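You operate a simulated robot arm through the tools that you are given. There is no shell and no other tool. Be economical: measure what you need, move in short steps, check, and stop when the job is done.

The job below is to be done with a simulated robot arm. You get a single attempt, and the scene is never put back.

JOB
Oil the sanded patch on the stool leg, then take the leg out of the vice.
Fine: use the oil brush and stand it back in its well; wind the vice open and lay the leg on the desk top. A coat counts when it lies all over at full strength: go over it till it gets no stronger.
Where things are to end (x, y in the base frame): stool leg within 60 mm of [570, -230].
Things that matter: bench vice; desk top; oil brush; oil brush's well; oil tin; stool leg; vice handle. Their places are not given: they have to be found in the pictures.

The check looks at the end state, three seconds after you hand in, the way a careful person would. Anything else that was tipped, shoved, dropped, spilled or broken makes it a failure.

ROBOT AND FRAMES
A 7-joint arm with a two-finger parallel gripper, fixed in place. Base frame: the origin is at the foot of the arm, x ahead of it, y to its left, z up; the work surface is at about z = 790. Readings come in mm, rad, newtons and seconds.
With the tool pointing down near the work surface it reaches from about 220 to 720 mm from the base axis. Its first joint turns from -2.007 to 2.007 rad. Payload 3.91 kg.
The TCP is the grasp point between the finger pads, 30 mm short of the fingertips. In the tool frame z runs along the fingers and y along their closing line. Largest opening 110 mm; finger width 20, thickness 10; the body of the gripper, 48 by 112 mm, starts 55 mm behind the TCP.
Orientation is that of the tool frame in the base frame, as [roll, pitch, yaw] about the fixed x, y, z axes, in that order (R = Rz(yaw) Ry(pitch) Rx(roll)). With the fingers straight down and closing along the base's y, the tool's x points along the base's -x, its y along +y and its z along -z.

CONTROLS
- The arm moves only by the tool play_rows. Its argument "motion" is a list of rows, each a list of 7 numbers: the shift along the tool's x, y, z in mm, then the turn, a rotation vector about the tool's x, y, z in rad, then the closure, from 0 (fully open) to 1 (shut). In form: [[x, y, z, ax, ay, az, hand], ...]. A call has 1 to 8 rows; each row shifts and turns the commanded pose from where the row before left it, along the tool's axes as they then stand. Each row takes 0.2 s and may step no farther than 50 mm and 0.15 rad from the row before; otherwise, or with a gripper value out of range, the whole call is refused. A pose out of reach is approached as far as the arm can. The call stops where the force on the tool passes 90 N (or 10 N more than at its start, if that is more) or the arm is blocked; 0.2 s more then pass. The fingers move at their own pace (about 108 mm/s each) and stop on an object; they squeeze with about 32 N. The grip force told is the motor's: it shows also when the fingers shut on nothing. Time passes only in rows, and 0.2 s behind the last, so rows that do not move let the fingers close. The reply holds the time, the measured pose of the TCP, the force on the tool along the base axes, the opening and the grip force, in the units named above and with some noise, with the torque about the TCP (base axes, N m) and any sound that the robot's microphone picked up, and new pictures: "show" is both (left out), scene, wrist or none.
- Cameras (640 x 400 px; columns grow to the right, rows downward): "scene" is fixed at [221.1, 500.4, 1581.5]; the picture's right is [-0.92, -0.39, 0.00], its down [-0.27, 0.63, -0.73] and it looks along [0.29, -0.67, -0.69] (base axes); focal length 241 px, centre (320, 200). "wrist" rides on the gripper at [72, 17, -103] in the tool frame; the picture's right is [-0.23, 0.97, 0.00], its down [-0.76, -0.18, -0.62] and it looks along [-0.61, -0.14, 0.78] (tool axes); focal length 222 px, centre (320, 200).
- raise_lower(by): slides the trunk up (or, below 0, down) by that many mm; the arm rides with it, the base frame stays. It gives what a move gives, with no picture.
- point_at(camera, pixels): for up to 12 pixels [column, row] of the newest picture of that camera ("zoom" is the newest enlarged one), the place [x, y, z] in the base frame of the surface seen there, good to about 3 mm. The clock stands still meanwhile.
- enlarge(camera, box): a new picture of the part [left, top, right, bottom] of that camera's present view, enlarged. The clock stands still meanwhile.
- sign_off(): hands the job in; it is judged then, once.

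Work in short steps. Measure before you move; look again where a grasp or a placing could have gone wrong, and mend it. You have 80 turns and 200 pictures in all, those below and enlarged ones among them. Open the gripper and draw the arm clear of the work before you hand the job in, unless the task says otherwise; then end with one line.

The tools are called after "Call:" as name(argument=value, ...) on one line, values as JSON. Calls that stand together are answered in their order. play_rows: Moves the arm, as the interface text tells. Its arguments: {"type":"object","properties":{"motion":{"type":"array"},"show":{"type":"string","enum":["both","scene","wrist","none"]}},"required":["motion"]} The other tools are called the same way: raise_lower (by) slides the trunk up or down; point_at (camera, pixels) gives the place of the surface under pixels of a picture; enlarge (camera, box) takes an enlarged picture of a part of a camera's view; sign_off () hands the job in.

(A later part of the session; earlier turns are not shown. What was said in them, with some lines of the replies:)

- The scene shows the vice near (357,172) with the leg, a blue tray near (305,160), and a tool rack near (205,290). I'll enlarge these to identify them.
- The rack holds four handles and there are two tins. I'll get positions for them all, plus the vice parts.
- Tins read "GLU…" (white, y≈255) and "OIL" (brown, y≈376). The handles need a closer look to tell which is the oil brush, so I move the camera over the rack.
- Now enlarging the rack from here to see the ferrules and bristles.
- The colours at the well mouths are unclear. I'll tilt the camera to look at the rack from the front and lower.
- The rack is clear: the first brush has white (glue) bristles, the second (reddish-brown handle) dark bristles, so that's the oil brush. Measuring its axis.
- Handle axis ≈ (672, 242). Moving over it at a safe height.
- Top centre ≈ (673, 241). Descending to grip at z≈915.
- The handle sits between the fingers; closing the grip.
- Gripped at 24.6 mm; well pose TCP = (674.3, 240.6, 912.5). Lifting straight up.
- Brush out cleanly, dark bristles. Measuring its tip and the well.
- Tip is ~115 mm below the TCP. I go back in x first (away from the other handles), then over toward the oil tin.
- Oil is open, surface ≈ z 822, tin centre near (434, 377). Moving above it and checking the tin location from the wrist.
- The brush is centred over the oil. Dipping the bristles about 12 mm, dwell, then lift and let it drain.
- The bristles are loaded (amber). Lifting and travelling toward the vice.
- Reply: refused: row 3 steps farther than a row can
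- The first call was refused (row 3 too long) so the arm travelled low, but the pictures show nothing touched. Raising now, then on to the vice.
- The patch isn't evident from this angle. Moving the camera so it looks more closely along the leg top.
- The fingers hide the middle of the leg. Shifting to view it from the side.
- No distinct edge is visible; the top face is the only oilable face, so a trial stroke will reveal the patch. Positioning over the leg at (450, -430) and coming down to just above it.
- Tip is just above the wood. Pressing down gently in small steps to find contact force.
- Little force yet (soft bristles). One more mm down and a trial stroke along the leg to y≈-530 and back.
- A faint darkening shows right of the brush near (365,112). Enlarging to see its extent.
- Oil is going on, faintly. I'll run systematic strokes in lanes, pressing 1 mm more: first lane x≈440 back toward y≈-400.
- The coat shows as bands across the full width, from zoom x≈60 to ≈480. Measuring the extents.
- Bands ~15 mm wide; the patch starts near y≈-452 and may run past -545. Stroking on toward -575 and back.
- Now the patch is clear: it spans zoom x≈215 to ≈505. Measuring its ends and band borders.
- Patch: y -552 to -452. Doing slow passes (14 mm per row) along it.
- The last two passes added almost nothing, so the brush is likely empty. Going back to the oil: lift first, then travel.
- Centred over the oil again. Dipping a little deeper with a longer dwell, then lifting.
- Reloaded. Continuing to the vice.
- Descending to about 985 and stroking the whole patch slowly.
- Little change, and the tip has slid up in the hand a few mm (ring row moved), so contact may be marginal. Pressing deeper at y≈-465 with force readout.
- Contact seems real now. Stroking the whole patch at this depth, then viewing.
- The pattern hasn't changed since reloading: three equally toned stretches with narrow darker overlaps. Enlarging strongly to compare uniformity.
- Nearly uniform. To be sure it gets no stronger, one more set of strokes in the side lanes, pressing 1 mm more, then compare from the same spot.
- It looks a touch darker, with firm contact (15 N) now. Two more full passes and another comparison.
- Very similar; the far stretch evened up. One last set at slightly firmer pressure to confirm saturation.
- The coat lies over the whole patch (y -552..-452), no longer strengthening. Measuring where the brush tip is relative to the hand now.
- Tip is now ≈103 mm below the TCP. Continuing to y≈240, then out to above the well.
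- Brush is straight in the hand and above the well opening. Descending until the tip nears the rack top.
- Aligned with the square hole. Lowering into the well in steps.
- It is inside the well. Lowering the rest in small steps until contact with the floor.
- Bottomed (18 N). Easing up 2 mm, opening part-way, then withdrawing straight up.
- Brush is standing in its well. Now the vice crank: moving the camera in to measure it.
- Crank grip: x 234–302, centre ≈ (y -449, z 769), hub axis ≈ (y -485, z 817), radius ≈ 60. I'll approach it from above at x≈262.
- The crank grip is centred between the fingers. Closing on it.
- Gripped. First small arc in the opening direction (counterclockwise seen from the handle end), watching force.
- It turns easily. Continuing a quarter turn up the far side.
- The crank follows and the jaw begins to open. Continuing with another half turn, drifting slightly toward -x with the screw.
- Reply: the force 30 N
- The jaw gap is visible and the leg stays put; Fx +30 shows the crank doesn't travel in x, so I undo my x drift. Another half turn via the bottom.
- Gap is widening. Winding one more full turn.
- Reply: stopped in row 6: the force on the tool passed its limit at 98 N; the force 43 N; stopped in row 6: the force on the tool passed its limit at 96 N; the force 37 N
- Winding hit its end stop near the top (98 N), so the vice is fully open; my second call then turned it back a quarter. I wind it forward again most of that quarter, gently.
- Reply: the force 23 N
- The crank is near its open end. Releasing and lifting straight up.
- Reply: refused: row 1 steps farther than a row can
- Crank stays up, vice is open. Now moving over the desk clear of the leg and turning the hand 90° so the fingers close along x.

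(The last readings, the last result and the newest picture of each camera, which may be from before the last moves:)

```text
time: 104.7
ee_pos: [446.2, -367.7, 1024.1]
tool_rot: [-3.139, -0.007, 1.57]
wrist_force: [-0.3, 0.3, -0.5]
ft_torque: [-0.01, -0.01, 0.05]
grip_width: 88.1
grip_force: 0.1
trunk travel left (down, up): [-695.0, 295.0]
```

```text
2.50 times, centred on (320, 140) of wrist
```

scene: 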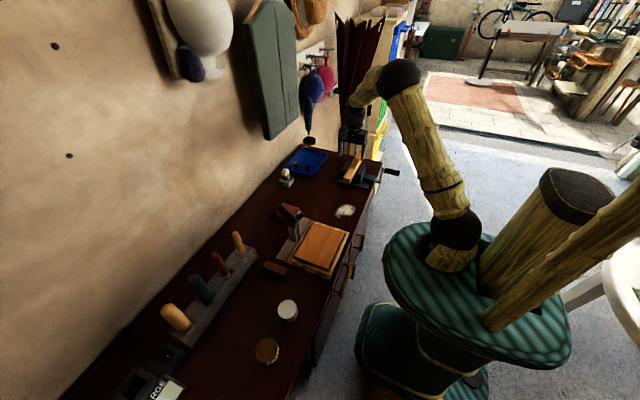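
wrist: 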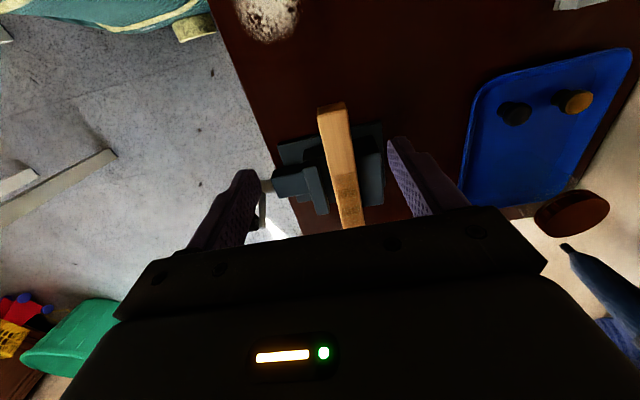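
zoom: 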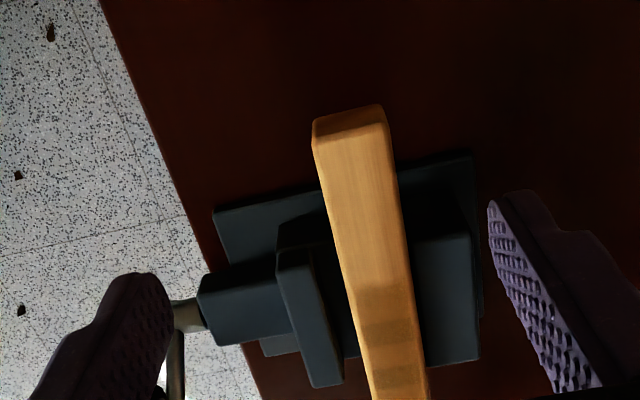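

Now measuring jaw extents and leg position from this view.

Call:
point_at(camera="zoom", pixels=[[295, 252], [325, 380], [305, 300], [285, 260], [460, 240], [460, 355], [425, 300], [350, 140], [395, 330], [345, 330], [340, 345], [355, 118]])

Call:
point_at(camera="scene", pixels=[[340, 178], [338, 183], [352, 182], [361, 166], [359, 172], [366, 167], [341, 165], [336, 174]])

```text
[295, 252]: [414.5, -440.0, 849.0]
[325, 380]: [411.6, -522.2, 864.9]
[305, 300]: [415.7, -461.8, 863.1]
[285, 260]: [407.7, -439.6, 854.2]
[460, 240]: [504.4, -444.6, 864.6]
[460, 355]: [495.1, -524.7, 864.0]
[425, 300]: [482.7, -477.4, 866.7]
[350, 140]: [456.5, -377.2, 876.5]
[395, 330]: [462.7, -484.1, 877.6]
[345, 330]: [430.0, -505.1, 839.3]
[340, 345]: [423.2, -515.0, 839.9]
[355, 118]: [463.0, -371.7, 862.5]
```

```text
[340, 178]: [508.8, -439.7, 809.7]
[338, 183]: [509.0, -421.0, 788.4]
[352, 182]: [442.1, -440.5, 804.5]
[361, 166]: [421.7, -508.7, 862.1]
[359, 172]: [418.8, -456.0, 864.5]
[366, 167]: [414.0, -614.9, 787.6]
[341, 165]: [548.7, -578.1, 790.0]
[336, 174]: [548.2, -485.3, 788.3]
```

Leg: x 433–467, y -372…≈-632, resting on a ledge at z≈840; jaws span y -437…-525. I'll check the space around the target (570, -230).

Call:
point_at(camera="scene", pixels=[[289, 212], [302, 219], [281, 215], [296, 207], [321, 224], [350, 233], [297, 240], [308, 180], [322, 165], [312, 198], [300, 200], [294, 226]])

Call:
enlarge(camera="scene", box=[260, 140, 372, 240])

```text
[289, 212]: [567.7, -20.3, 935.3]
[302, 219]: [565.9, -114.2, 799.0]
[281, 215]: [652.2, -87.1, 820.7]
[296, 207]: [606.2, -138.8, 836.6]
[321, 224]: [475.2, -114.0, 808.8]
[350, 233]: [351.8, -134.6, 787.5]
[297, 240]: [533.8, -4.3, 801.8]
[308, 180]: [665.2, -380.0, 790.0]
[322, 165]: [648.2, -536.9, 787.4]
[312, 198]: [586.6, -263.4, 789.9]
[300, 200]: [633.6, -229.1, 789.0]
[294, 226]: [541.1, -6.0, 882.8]
```

```text
4.00 times, centred on (316, 190) of scene
```

zoom: 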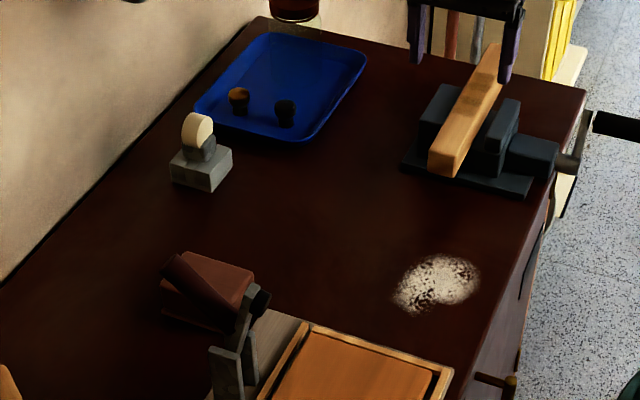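

Target strip is free if the leg lies along y with centre ≈ (560, -270) (board edge at y≈-114, tray at x>620). I'll grip just beyond the jaws at y≈-543; first move above it.

Call:
play_rows(motion=[[-44, 2, 0, 0, 0, 0, 0.4], [-44, 2, 0, 0, 0, 0, 0.4], [-44, 0, 0, 0, 0, 0, 0.4], [-43, 0, 0, 0, 0, 0, 0.4], [0, 0, 40, 0, 0, 0, 0.4], [0, 0, 30, 0, 0, 0, 0.4], [0, 0, 0, 0, 0, 0, 0.4]], show="both")

Call:
enlarge(camera="wrist", box=[200, 60, 440, 220])

Call:
enlarge(camera="scene", box=[335, 130, 399, 190])

```text
time: 106.2
ee_pos: [449.1, -540.5, 952.9]
tool_rot: [-3.141, -0.006, 1.57]
wrist_force: [-0.3, -0.1, 0.5]
ft_torque: [-0.02, -0.05, 0.03]
grip_width: 66.1
grip_force: 0.1
trunk travel left (down, up): [-695.0, 295.0]
```

scene: 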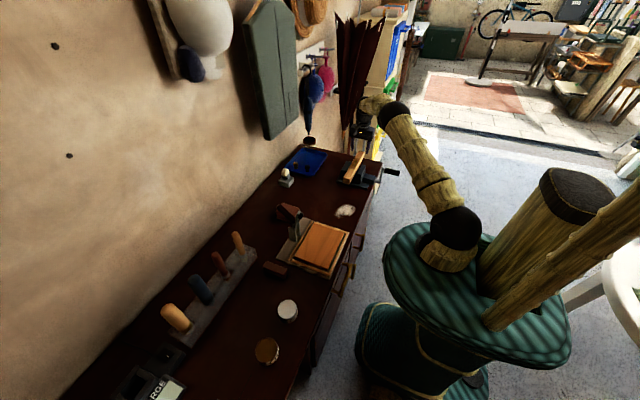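
wrist: 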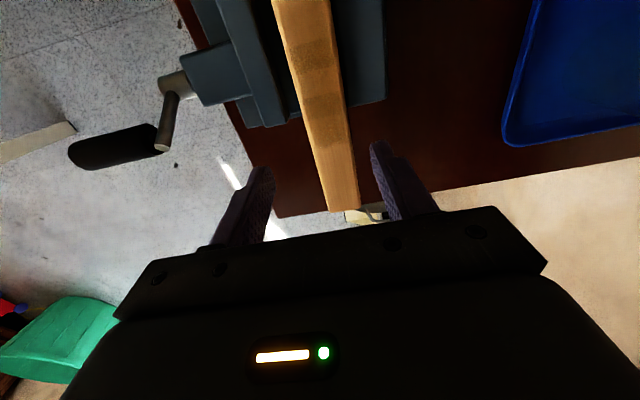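

```text
2.50 times, centred on (320, 140) of wrist
```

zoom: 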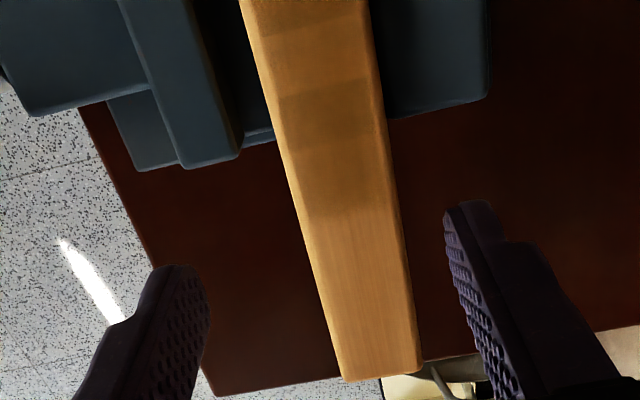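

```text
6.67 times, centred on (367, 160) of scene
```

zoom: 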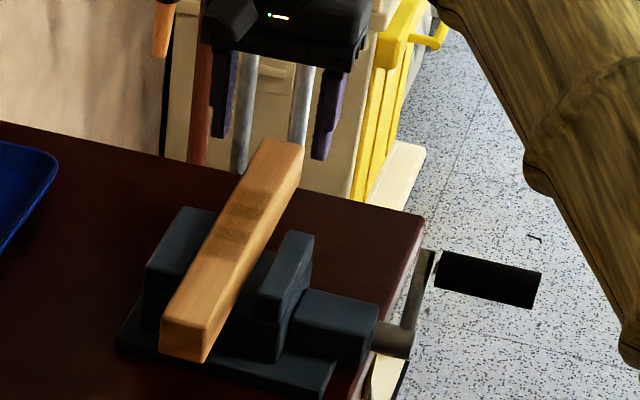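

Call:
point_at(camera="zoom", pixels=[[230, 290], [230, 255], [250, 160], [160, 330]])

Call:
point_at(camera="wrist", pixels=[[342, 206], [326, 150], [316, 150], [346, 150], [340, 180], [275, 108]])

```text
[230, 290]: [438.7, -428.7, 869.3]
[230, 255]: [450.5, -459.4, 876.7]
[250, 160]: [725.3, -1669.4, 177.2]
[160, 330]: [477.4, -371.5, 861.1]
```

```text
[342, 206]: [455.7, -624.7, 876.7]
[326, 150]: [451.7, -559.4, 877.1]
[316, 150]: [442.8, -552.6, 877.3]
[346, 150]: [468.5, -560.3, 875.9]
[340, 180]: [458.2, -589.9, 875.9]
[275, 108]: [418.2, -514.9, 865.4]
```

Leg centred x≈452 here, far end y≈-626. Descending so the fingertips reach z≈845.

Call:
play_rows(motion=[[-3, 3, 40, 0, 0, 0, 0.4], [0, 0, 37, 0, 0, 0, 0.4], [0, 0, 0, 0, 0, 0, 0.4]], show="wrist")

Call:
enlarge(camera="scene", box=[335, 130, 399, 190])

```text
time: 107.0
ee_pos: [452.0, -544.5, 877.2]
tool_rot: [-3.141, -0.005, 1.57]
wrist_force: [0.0, 0.1, 0.2]
ft_torque: [-0.02, 0.0, 0.0]
grip_width: 66.0
grip_force: 0.1
trunk travel left (down, up): [-695.0, 295.0]
```

wrist: 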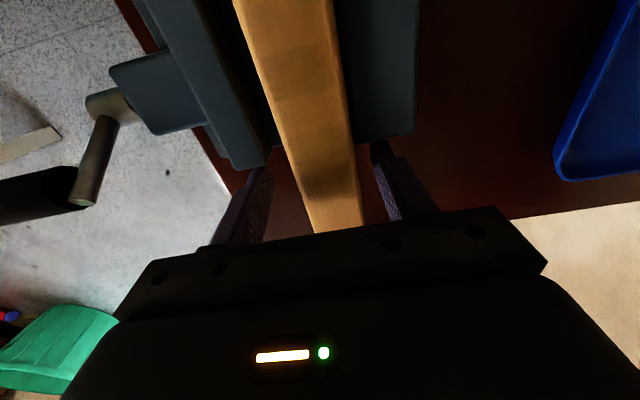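

```text
6.67 times, centred on (367, 160) of scene
```

zoom: 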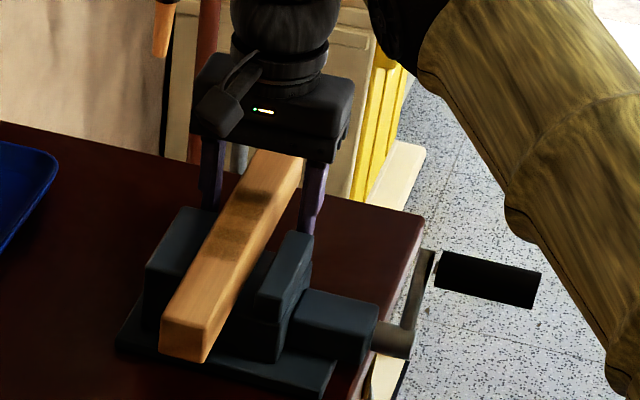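

Leg is between the fingers. Closing gently and lifting a little to test.

Call:
play_rows(motion=[[0, 0, 0, 0, 0, 0, 0.6], [0, 0, 0, 0, 0, 0, 1], [0, 0, 0, 0, 0, 0, 1], [0, 0, 0, 0, 0, 0, 1], [0, 0, -10, 0, 0, 0, 1], [0, 0, -15, 0, 0, 0, 1], [0, 0, 0, 0, 0, 0, 1]], show="both")

Call:
enlarge(camera="scene", box=[335, 130, 399, 190])

```text
time: 108.7
ee_pos: [451.8, -544.9, 901.6]
tool_rot: [-3.141, -0.006, 1.572]
wrist_force: [-1.5, -0.2, 0.4]
ft_torque: [0.03, 0.02, 0.05]
grip_width: 35.5
grip_force: 31.9
trunk travel left (down, up): [-695.0, 295.0]
```

scene: 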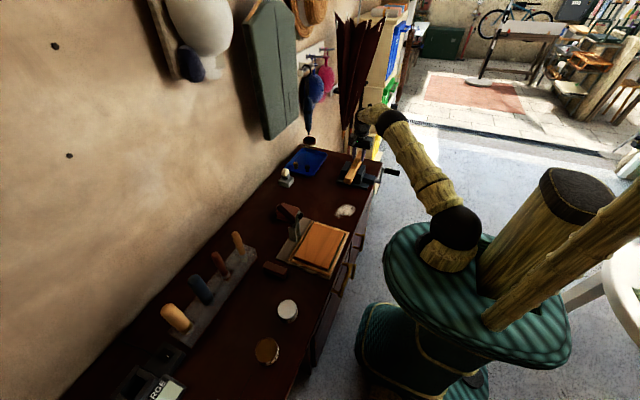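
wrist: 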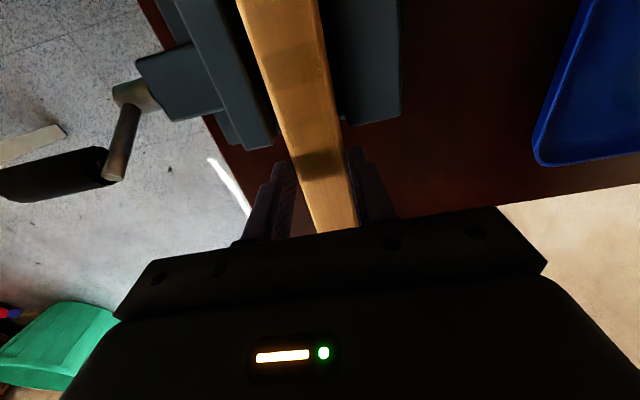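

```text
6.67 times, centred on (367, 160) of scene
```

zoom: 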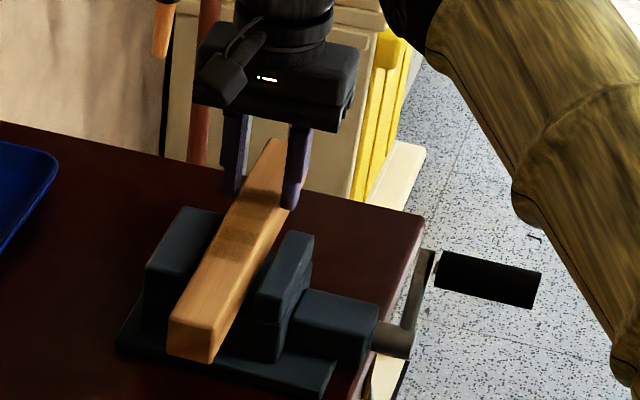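

Leg is gripped (35.5 mm). Lifting further and checking its tilt.

Call:
play_rows(motion=[[0, 0, -20, 0, 0, 0, 1], [0, 0, -30, 0, 0, 0, 1], [0, 0, -30, 0, 0, 0, 1], [0, 0, 0, 0, 0, 0, 1]], show="both")

Call:
enlarge(camera="scene", box=[325, 120, 405, 190])

```text
time: 109.7
ee_pos: [452.1, -544.7, 981.0]
tool_rot: [-3.139, -0.008, 1.571]
wrist_force: [-1.0, 0.2, -1.1]
ft_torque: [-0.07, -0.02, -0.01]
grip_width: 35.4
grip_force: 31.9
trunk travel left (down, up): [-695.0, 295.0]
```

scene: 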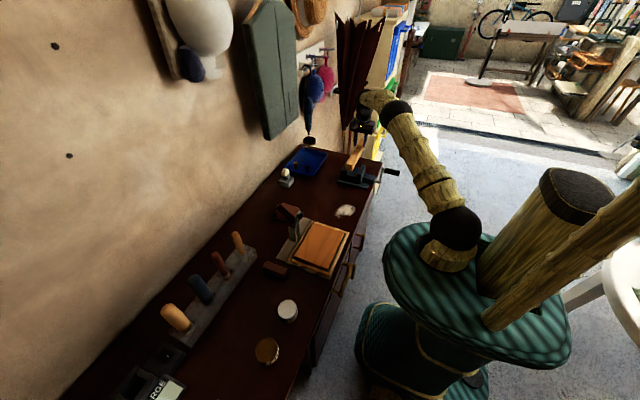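
wrist: 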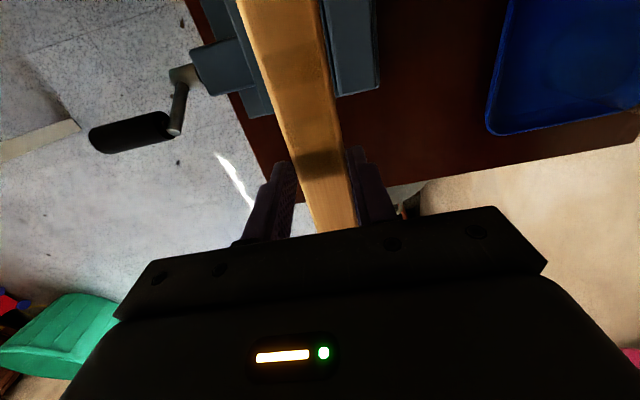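

```text
5.71 times, centred on (365, 155) of scene
```

zoom: 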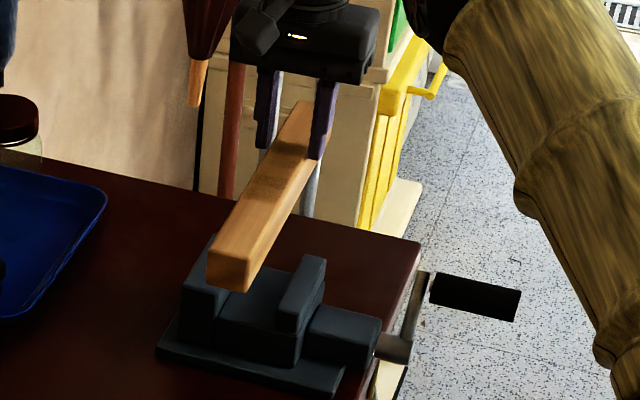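

The leg is out of the vice. Measuring its tilt and ends.

Call:
point_at(camera="zoom", pixels=[[235, 245], [240, 230], [265, 195], [290, 145], [295, 115], [230, 270], [235, 285]])

```text
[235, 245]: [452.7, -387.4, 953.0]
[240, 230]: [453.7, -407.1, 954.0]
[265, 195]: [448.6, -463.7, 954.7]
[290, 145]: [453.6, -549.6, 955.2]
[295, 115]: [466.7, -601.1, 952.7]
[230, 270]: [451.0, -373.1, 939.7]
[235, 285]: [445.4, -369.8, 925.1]
```

Top reads z≈954 with the TCP at 981 — it slipped in the fingers. Looking closely at the grip.

Call:
enlarge(camera="scene", box=[350, 125, 390, 160])

Call:
enlarge(camera="wrist", box=[220, 130, 420, 240])

Call:
point_at(camera="wrist", pixels=[[320, 165], [328, 200], [335, 225], [300, 100], [280, 40]])

```text
11.43 times, centred on (370, 142) of scene
```

zoom: 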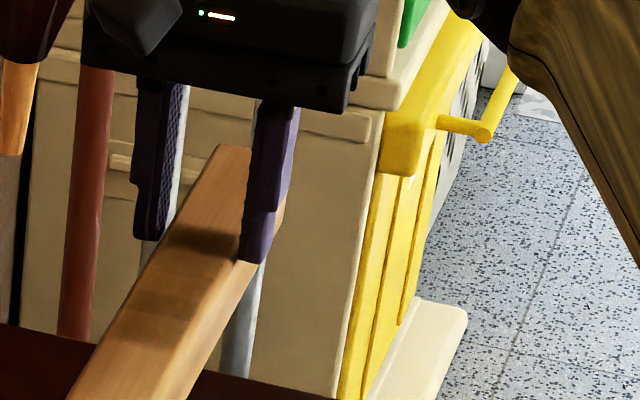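

```text
3.20 times, centred on (320, 185) of wrist
```

zoom: 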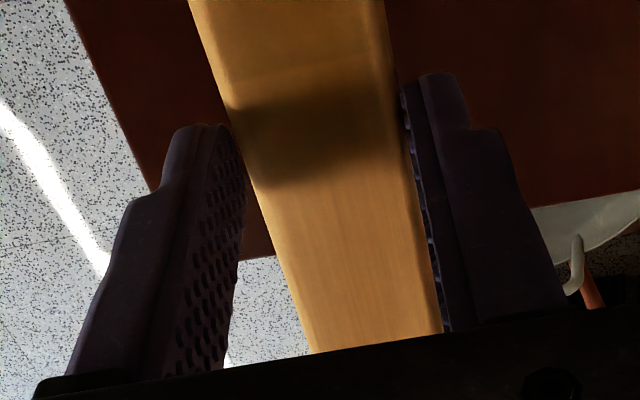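

```text
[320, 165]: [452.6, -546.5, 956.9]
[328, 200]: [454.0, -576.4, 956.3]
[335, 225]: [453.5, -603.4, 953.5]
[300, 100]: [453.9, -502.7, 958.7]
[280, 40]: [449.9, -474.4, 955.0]
```

Held only by the last ~6 mm of the tips; likely it dragged on the fixed jaw. Checking if it is stable over time.

Call:
play_rows(motion=[[0, 0, 0, 0, 0, 0, 1], [0, 0, 0, 0, 0, 0, 1], [0, 0, 0, 0, 0, 0, 1]], show="wrist")

Call:
point_at(camera="wrist", pixels=[[320, 165], [328, 200], [335, 225], [300, 100], [280, 40]])

Call:
point_at(camera="scene", pixels=[[350, 170], [353, 163], [358, 153], [361, 148]])

```text
time: 110.5
ee_pos: [453.0, -545.3, 980.7]
tool_rot: [-3.14, -0.008, 1.572]
wrist_force: [-0.3, -0.1, -1.6]
ft_torque: [-0.08, -0.01, 0.03]
grip_width: 35.3
grip_force: 32.5
trunk travel left (down, up): [-695.0, 295.0]
```

wrist: 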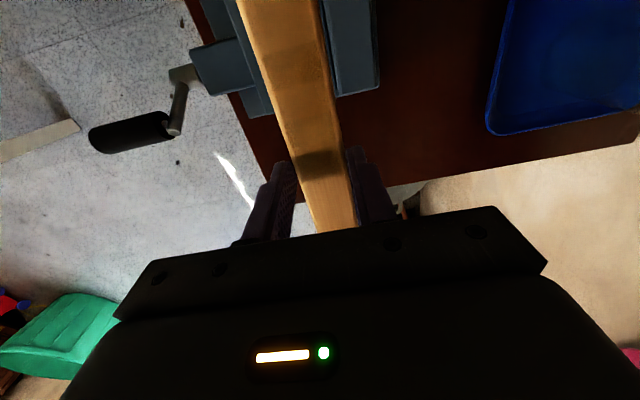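

```text
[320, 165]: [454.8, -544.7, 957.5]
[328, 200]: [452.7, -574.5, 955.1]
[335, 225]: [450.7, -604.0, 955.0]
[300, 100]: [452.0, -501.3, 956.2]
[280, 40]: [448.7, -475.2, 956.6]
```

```text
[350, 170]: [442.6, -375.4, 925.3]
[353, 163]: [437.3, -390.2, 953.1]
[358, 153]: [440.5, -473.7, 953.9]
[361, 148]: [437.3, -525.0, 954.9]
```

Stable: the slip happened only while still against the jaw. Carrying it slowly with small, ramped steps toward the target, staying at this height.

Call:
play_rows(motion=[[4, 2, 0, 0, 0, 0, 1], [9, 4, 0, 0, 0, 0, 1], [14, 7, 0, 0, 0, 0, 1], [18, 9, 0, 0, 0, 0, 1], [18, 9, 0, 0, 0, 0, 1], [18, 9, 0, 0, 0, 0, 1], [18, 9, 0, 0, 0, 0, 1], [18, 9, 0, 0, 0, 0, 1]], show="none")

Call:
play_rows(motion=[[18, 9, 0, 0, 0, 0, 1], [18, 9, 0, 0, 0, 0, 1], [18, 9, 0, 0, 0, 0, 1], [18, 9, 0, 0, 0, 0, 1], [18, 8, 0, 0, 0, 0, 1], [14, 4, 0, 0, 0, 0, 1], [7, 2, 0, 0, 0, 0, 1], [0, 0, 0, 0, 0, 0, 1]], show="both")

Call:
enlarge(camera="scene", box=[270, 130, 382, 240])

```text
time: 112.2
ee_pos: [511.9, -427.9, 981.8]
tool_rot: [3.141, -0.005, 1.573]
wrist_force: [-0.1, 0.8, -1.4]
ft_torque: [-0.07, 0.01, -0.04]
grip_width: 35.4
grip_force: 32.0
trunk travel left (down, up): [-695.0, 295.0]
```

```text
time: 114.0
ee_pos: [560.6, -318.4, 983.0]
tool_rot: [-3.14, -0.005, 1.571]
wrist_force: [-0.3, -0.8, -1.0]
ft_torque: [-0.07, 0.04, 0.03]
grip_width: 35.5
grip_force: 32.5
trunk travel left (down, up): [-695.0, 295.0]
```

scene: 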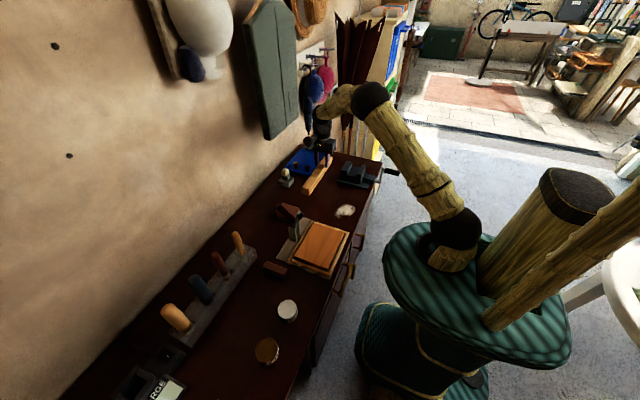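
wrist: 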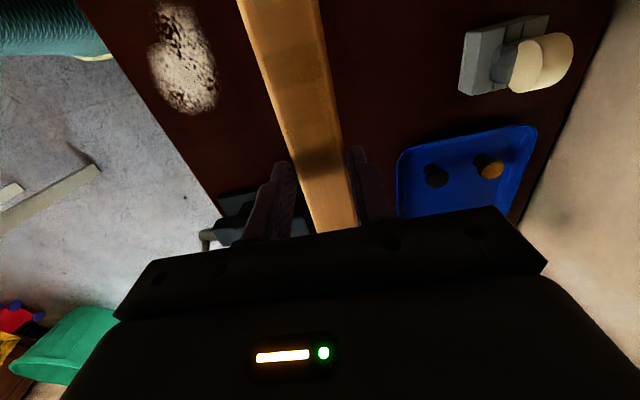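

```text
3.64 times, centred on (326, 185) of scene
```

zoom: 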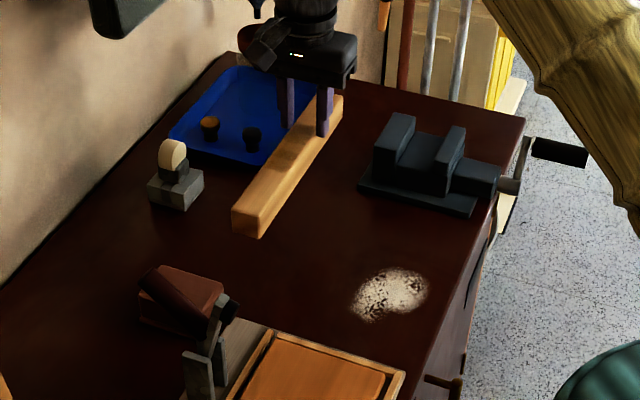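

Still held level. Nudging 10 mm in y and 5 mm in x, then lowering slowly.

Call:
play_rows(motion=[[5, 3, 5, 0, 0, 0, 1], [5, 2, 10, 0, 0, 0, 1], [0, 0, 15, 0, 0, 0, 1], [0, 0, 18, 0, 0, 0, 1], [0, 0, 18, 0, 0, 0, 1], [0, 0, 18, 0, 0, 0, 1], [0, 0, 12, 0, 0, 0, 1], [0, 0, 6, 0, 0, 0, 1]], show="both")

Call:
enlarge(camera="scene", box=[270, 130, 382, 240])

Call:
point_at(camera="scene", pixels=[[320, 175], [312, 187], [308, 194], [328, 168]])

```text
time: 115.8
ee_pos: [565.3, -307.4, 880.0]
tool_rot: [-3.139, -0.006, 1.572]
wrist_force: [0.1, -0.3, -1.5]
ft_torque: [-0.03, 0.0, -0.02]
grip_width: 35.4
grip_force: 32.1
trunk travel left (down, up): [-695.0, 295.0]
```

scene: 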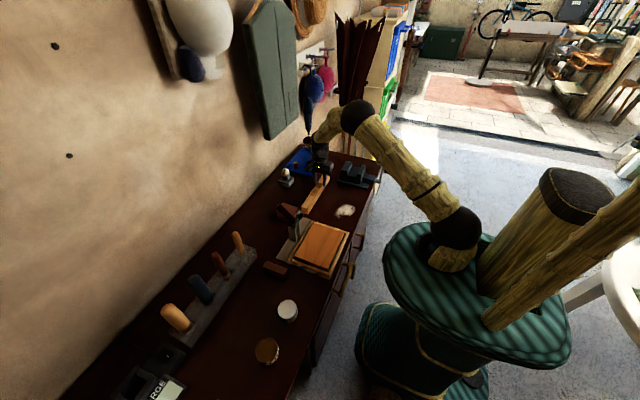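
wrist: 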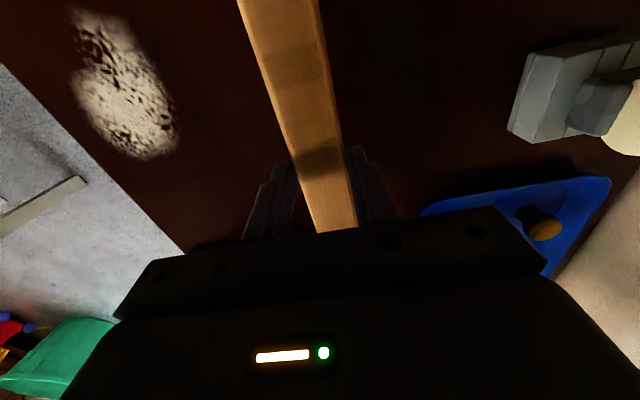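

```text
3.64 times, centred on (326, 185) of scene
```

zoom: 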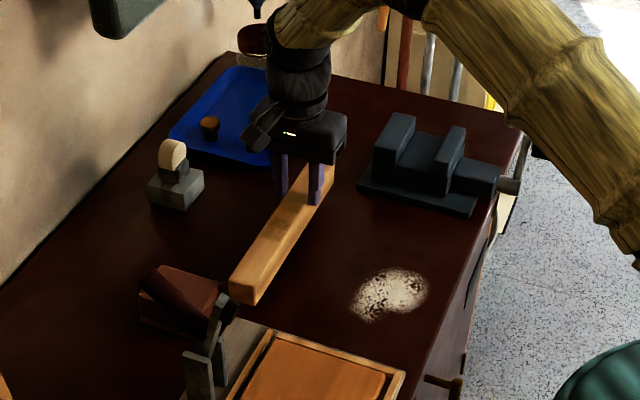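

```text
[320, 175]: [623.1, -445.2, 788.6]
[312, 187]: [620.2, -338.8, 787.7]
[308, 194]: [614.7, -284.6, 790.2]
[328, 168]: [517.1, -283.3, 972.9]
```

Call:
point_at(camera="zoom", pixels=[[245, 285], [265, 250], [245, 300], [290, 210], [258, 303], [232, 290], [225, 315], [270, 325]])

Call:
enlarge(camera="scene", box=[285, 170, 345, 230])

```text
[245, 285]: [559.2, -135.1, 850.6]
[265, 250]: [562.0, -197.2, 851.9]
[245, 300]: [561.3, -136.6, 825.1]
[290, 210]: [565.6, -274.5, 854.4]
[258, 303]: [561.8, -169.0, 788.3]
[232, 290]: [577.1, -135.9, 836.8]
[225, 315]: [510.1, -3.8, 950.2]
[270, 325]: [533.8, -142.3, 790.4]
```

```text
6.67 times, centred on (315, 200) of scene
```

zoom: 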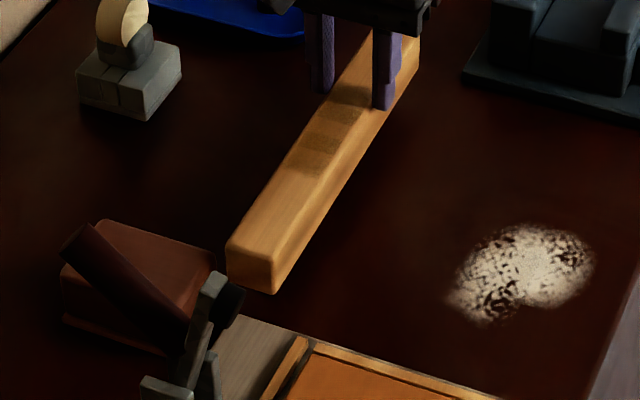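

Near end is at y≈-135, bottom z≈815; the brown block is ~20 mm clear. Backing off 8 mm in y for margin and lowering to contact.

Call:
play_rows(motion=[[-4, 0, 7, 0, 0, 0, 1], [-4, 0, 7, 0, 0, 0, 1], [0, 0, 4, 0, 0, 0, 1], [0, 0, 3, 0, 0, 0, 1], [0, 0, 0, 0, 0, 0, 1]], show="none")

Call:
play_rows(motion=[[0, 0, 3, 0, 0, 0, 1], [0, 0, 0, 0, 0, 0, 1]], show="none")

Call:
play_rows(motion=[[0, 0, 2, 0, 0, 0, 1], [0, 0, 0, 0, 0, 0, 1]], show="both")

Call:
enlarge(camera="scene", box=[285, 170, 345, 230])

```text
time: 117.0
ee_pos: [564.4, -315.0, 858.7]
tool_rot: [-3.139, -0.004, 1.572]
wrist_force: [-0.5, -0.9, -1.8]
ft_torque: [-0.08, -0.01, -0.02]
grip_width: 35.4
grip_force: 31.5
trunk travel left (down, up): [-695.0, 295.0]
```

```text
time: 117.7
ee_pos: [566.2, -315.2, 857.6]
tool_rot: [-3.138, -0.005, 1.571]
wrist_force: [-0.3, -0.4, -2.5]
ft_torque: [-0.03, 0.03, 0.01]
grip_width: 35.3
grip_force: 31.6
trunk travel left (down, up): [-695.0, 295.0]
```

```text
time: 118.2
ee_pos: [566.0, -315.1, 856.0]
tool_rot: [-3.139, -0.006, 1.571]
wrist_force: [0.3, 0.5, -2.1]
ft_torque: [-0.08, -0.01, 0.0]
grip_width: 35.2
grip_force: 32.3
trunk travel left (down, up): [-695.0, 295.0]
```

scene: 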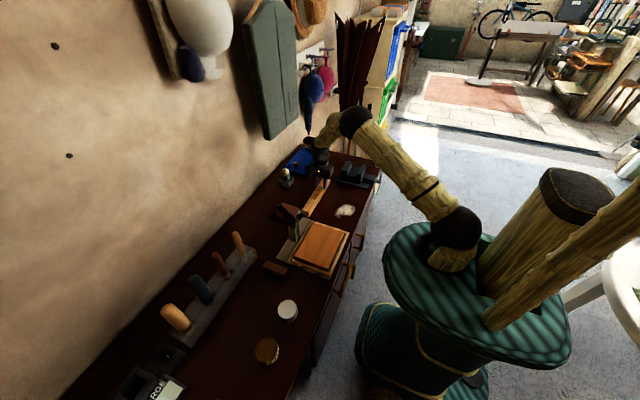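
wrist: 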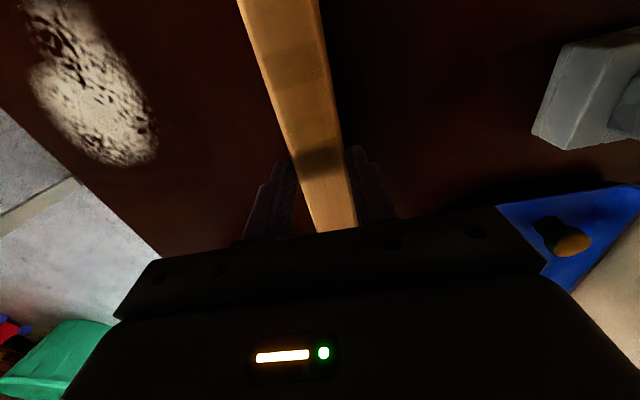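

```text
6.67 times, centred on (315, 200) of scene
```

zoom: 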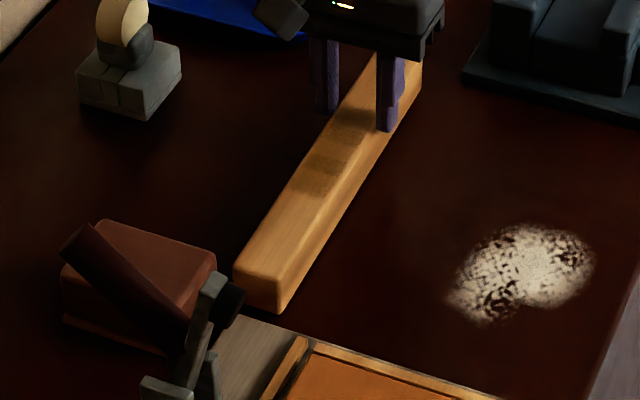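

Very close to the desk; lowering 2 mm at a time until the force shows contact.

Call:
play_rows(motion=[[0, 0, 2, 0, 0, 0, 1], [0, 0, 0, 0, 0, 0, 1]], show="none")

Call:
play_rows(motion=[[0, 0, 2, 0, 0, 0, 1], [0, 0, 0, 0, 0, 0, 1]], show="none")

Call:
play_rows(motion=[[0, 0, 2, 0, 0, 0, 1], [0, 0, 0, 0, 0, 0, 1]], show="none")

Call:
enlarge(camera="scene", box=[285, 170, 345, 230])

Call:
point_at(camera="zoom", pixels=[[260, 280], [280, 250], [320, 180], [270, 305], [350, 130]])

```text
time: 118.8
ee_pos: [565.0, -314.4, 853.1]
tool_rot: [-3.14, -0.007, 1.572]
wrist_force: [0.2, 0.0, -1.1]
ft_torque: [-0.04, -0.01, -0.01]
grip_width: 35.2
grip_force: 32.0
trunk travel left (down, up): [-695.0, 295.0]
```

```text
time: 119.5
ee_pos: [567.2, -313.4, 852.3]
tool_rot: [-3.141, -0.005, 1.571]
wrist_force: [0.6, -2.0, 8.7]
ft_torque: [0.86, 0.14, -0.06]
grip_width: 35.2
grip_force: 31.9
trunk travel left (down, up): [-695.0, 295.0]
```

```text
time: 120.0
ee_pos: [566.2, -314.3, 851.3]
tool_rot: [3.138, -0.003, 1.573]
wrist_force: [0.4, -0.7, 23.8]
ft_torque: [0.4, 0.0, -0.02]
grip_width: 35.3
grip_force: 32.0
trunk travel left (down, up): [-695.0, 295.0]
```

```text
6.67 times, centred on (315, 200) of scene
```

zoom: 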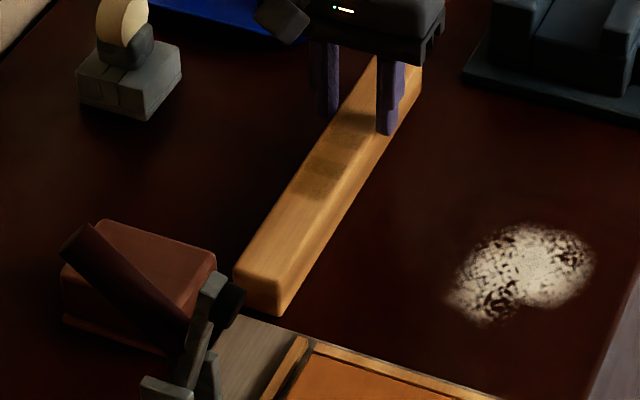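

```text
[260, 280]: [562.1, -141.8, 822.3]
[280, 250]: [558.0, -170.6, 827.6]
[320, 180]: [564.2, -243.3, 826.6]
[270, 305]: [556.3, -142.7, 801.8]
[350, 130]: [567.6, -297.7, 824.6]
```

The leg lies flat on the desk (top z≈826, contact force 24 N). Easing up 1 mm, opening, and withdrawing upward.

Call:
play_rows(motion=[[0, 0, -1.5, 0, 0, 0, 1], [0, 0, 0, 0, 0, 0, 0.5], [0, 0, 0, 0, 0, 0, 0.4], [0, 0, 0, 0, 0, 0, 0.4], [0, 0, -25, 0, 0, 0, 0.4], [0, 0, -45, 0, 0, 0, 0.4], [0, 0, -48, 0, 0, 0, 0.4], [0, 0, -48, 0, 0, 0, 0.4]], show="none")

Call:
play_rows(motion=[[0, -48, 0, 0, 0, 0, 0.2], [0, -48, 0, 0, 0, 0, 0.2], [0, -48, 0, 0, 0, 0, 0.2], [0, -48, 0, 0, 0, 0, 0.2], [0, -40, 0, 0, 0, 0, 0.2], [0, 0, 0, 0, 0, 0, 0.2]], show="both")

Call:
enlarge(camera="scene", box=[270, 130, 398, 230])

Call:
enlarge(camera="scene", box=[300, 165, 340, 205])

Call:
enlarge(camera="scene", box=[140, 220, 310, 380])

```text
time: 121.8
ee_pos: [565.3, -316.1, 1015.9]
tool_rot: [-3.141, -0.005, 1.569]
wrist_force: [-0.5, -0.9, 0.6]
ft_torque: [-0.03, 0.02, 0.01]
grip_width: 66.1
grip_force: 0.1
trunk travel left (down, up): [-695.0, 295.0]
```

```text
time: 123.2
ee_pos: [334.0, -316.1, 1015.7]
tool_rot: [-3.139, -0.006, 1.57]
wrist_force: [0.2, 0.3, 0.0]
ft_torque: [0.01, 0.02, -0.02]
grip_width: 88.2
grip_force: 0.1
trunk travel left (down, up): [-695.0, 295.0]
```

scene: 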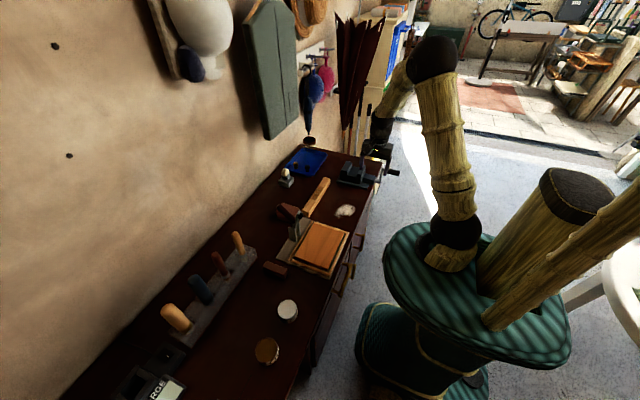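
wrist: 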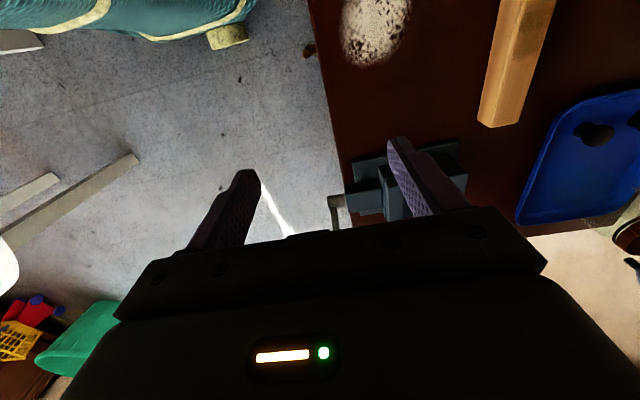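

```text
4.00 times, centred on (334, 180) of scene
```

zoom: 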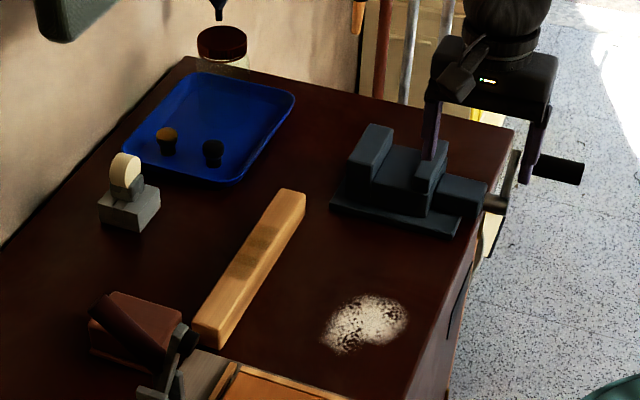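

```text
10.00 times, centred on (320, 185) of scene
```

zoom: 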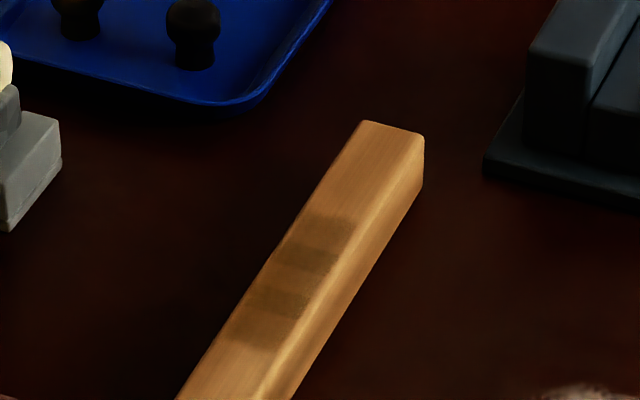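

```text
2.50 times, centred on (225, 300) of scene
5 turns are left
```

zoom: 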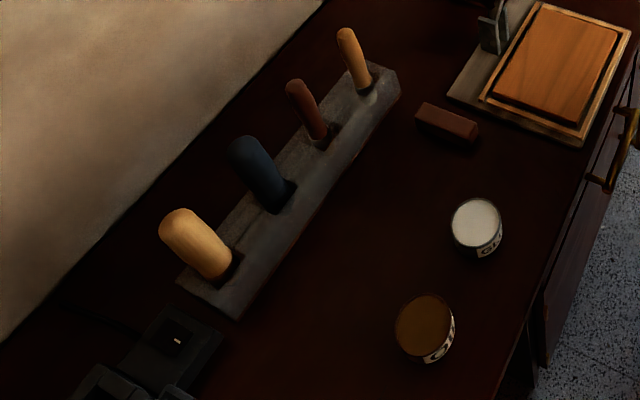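

The leg lies flat at about (565, -270), the brush stands in its well, the vice is open and the gripper is open at z≈1015, well clear of everything. Handing in.

Call:
sign_off()

```text
The job is handed in.
```

I oiled the sanded patch, stood the oil brush back in its well, wound the vice open and laid the leg flat on the desk at about (565, -270), roughly 40 mm from the target. The coat looked no stronger after repeated strokes, though I could only judge that from the pictures.
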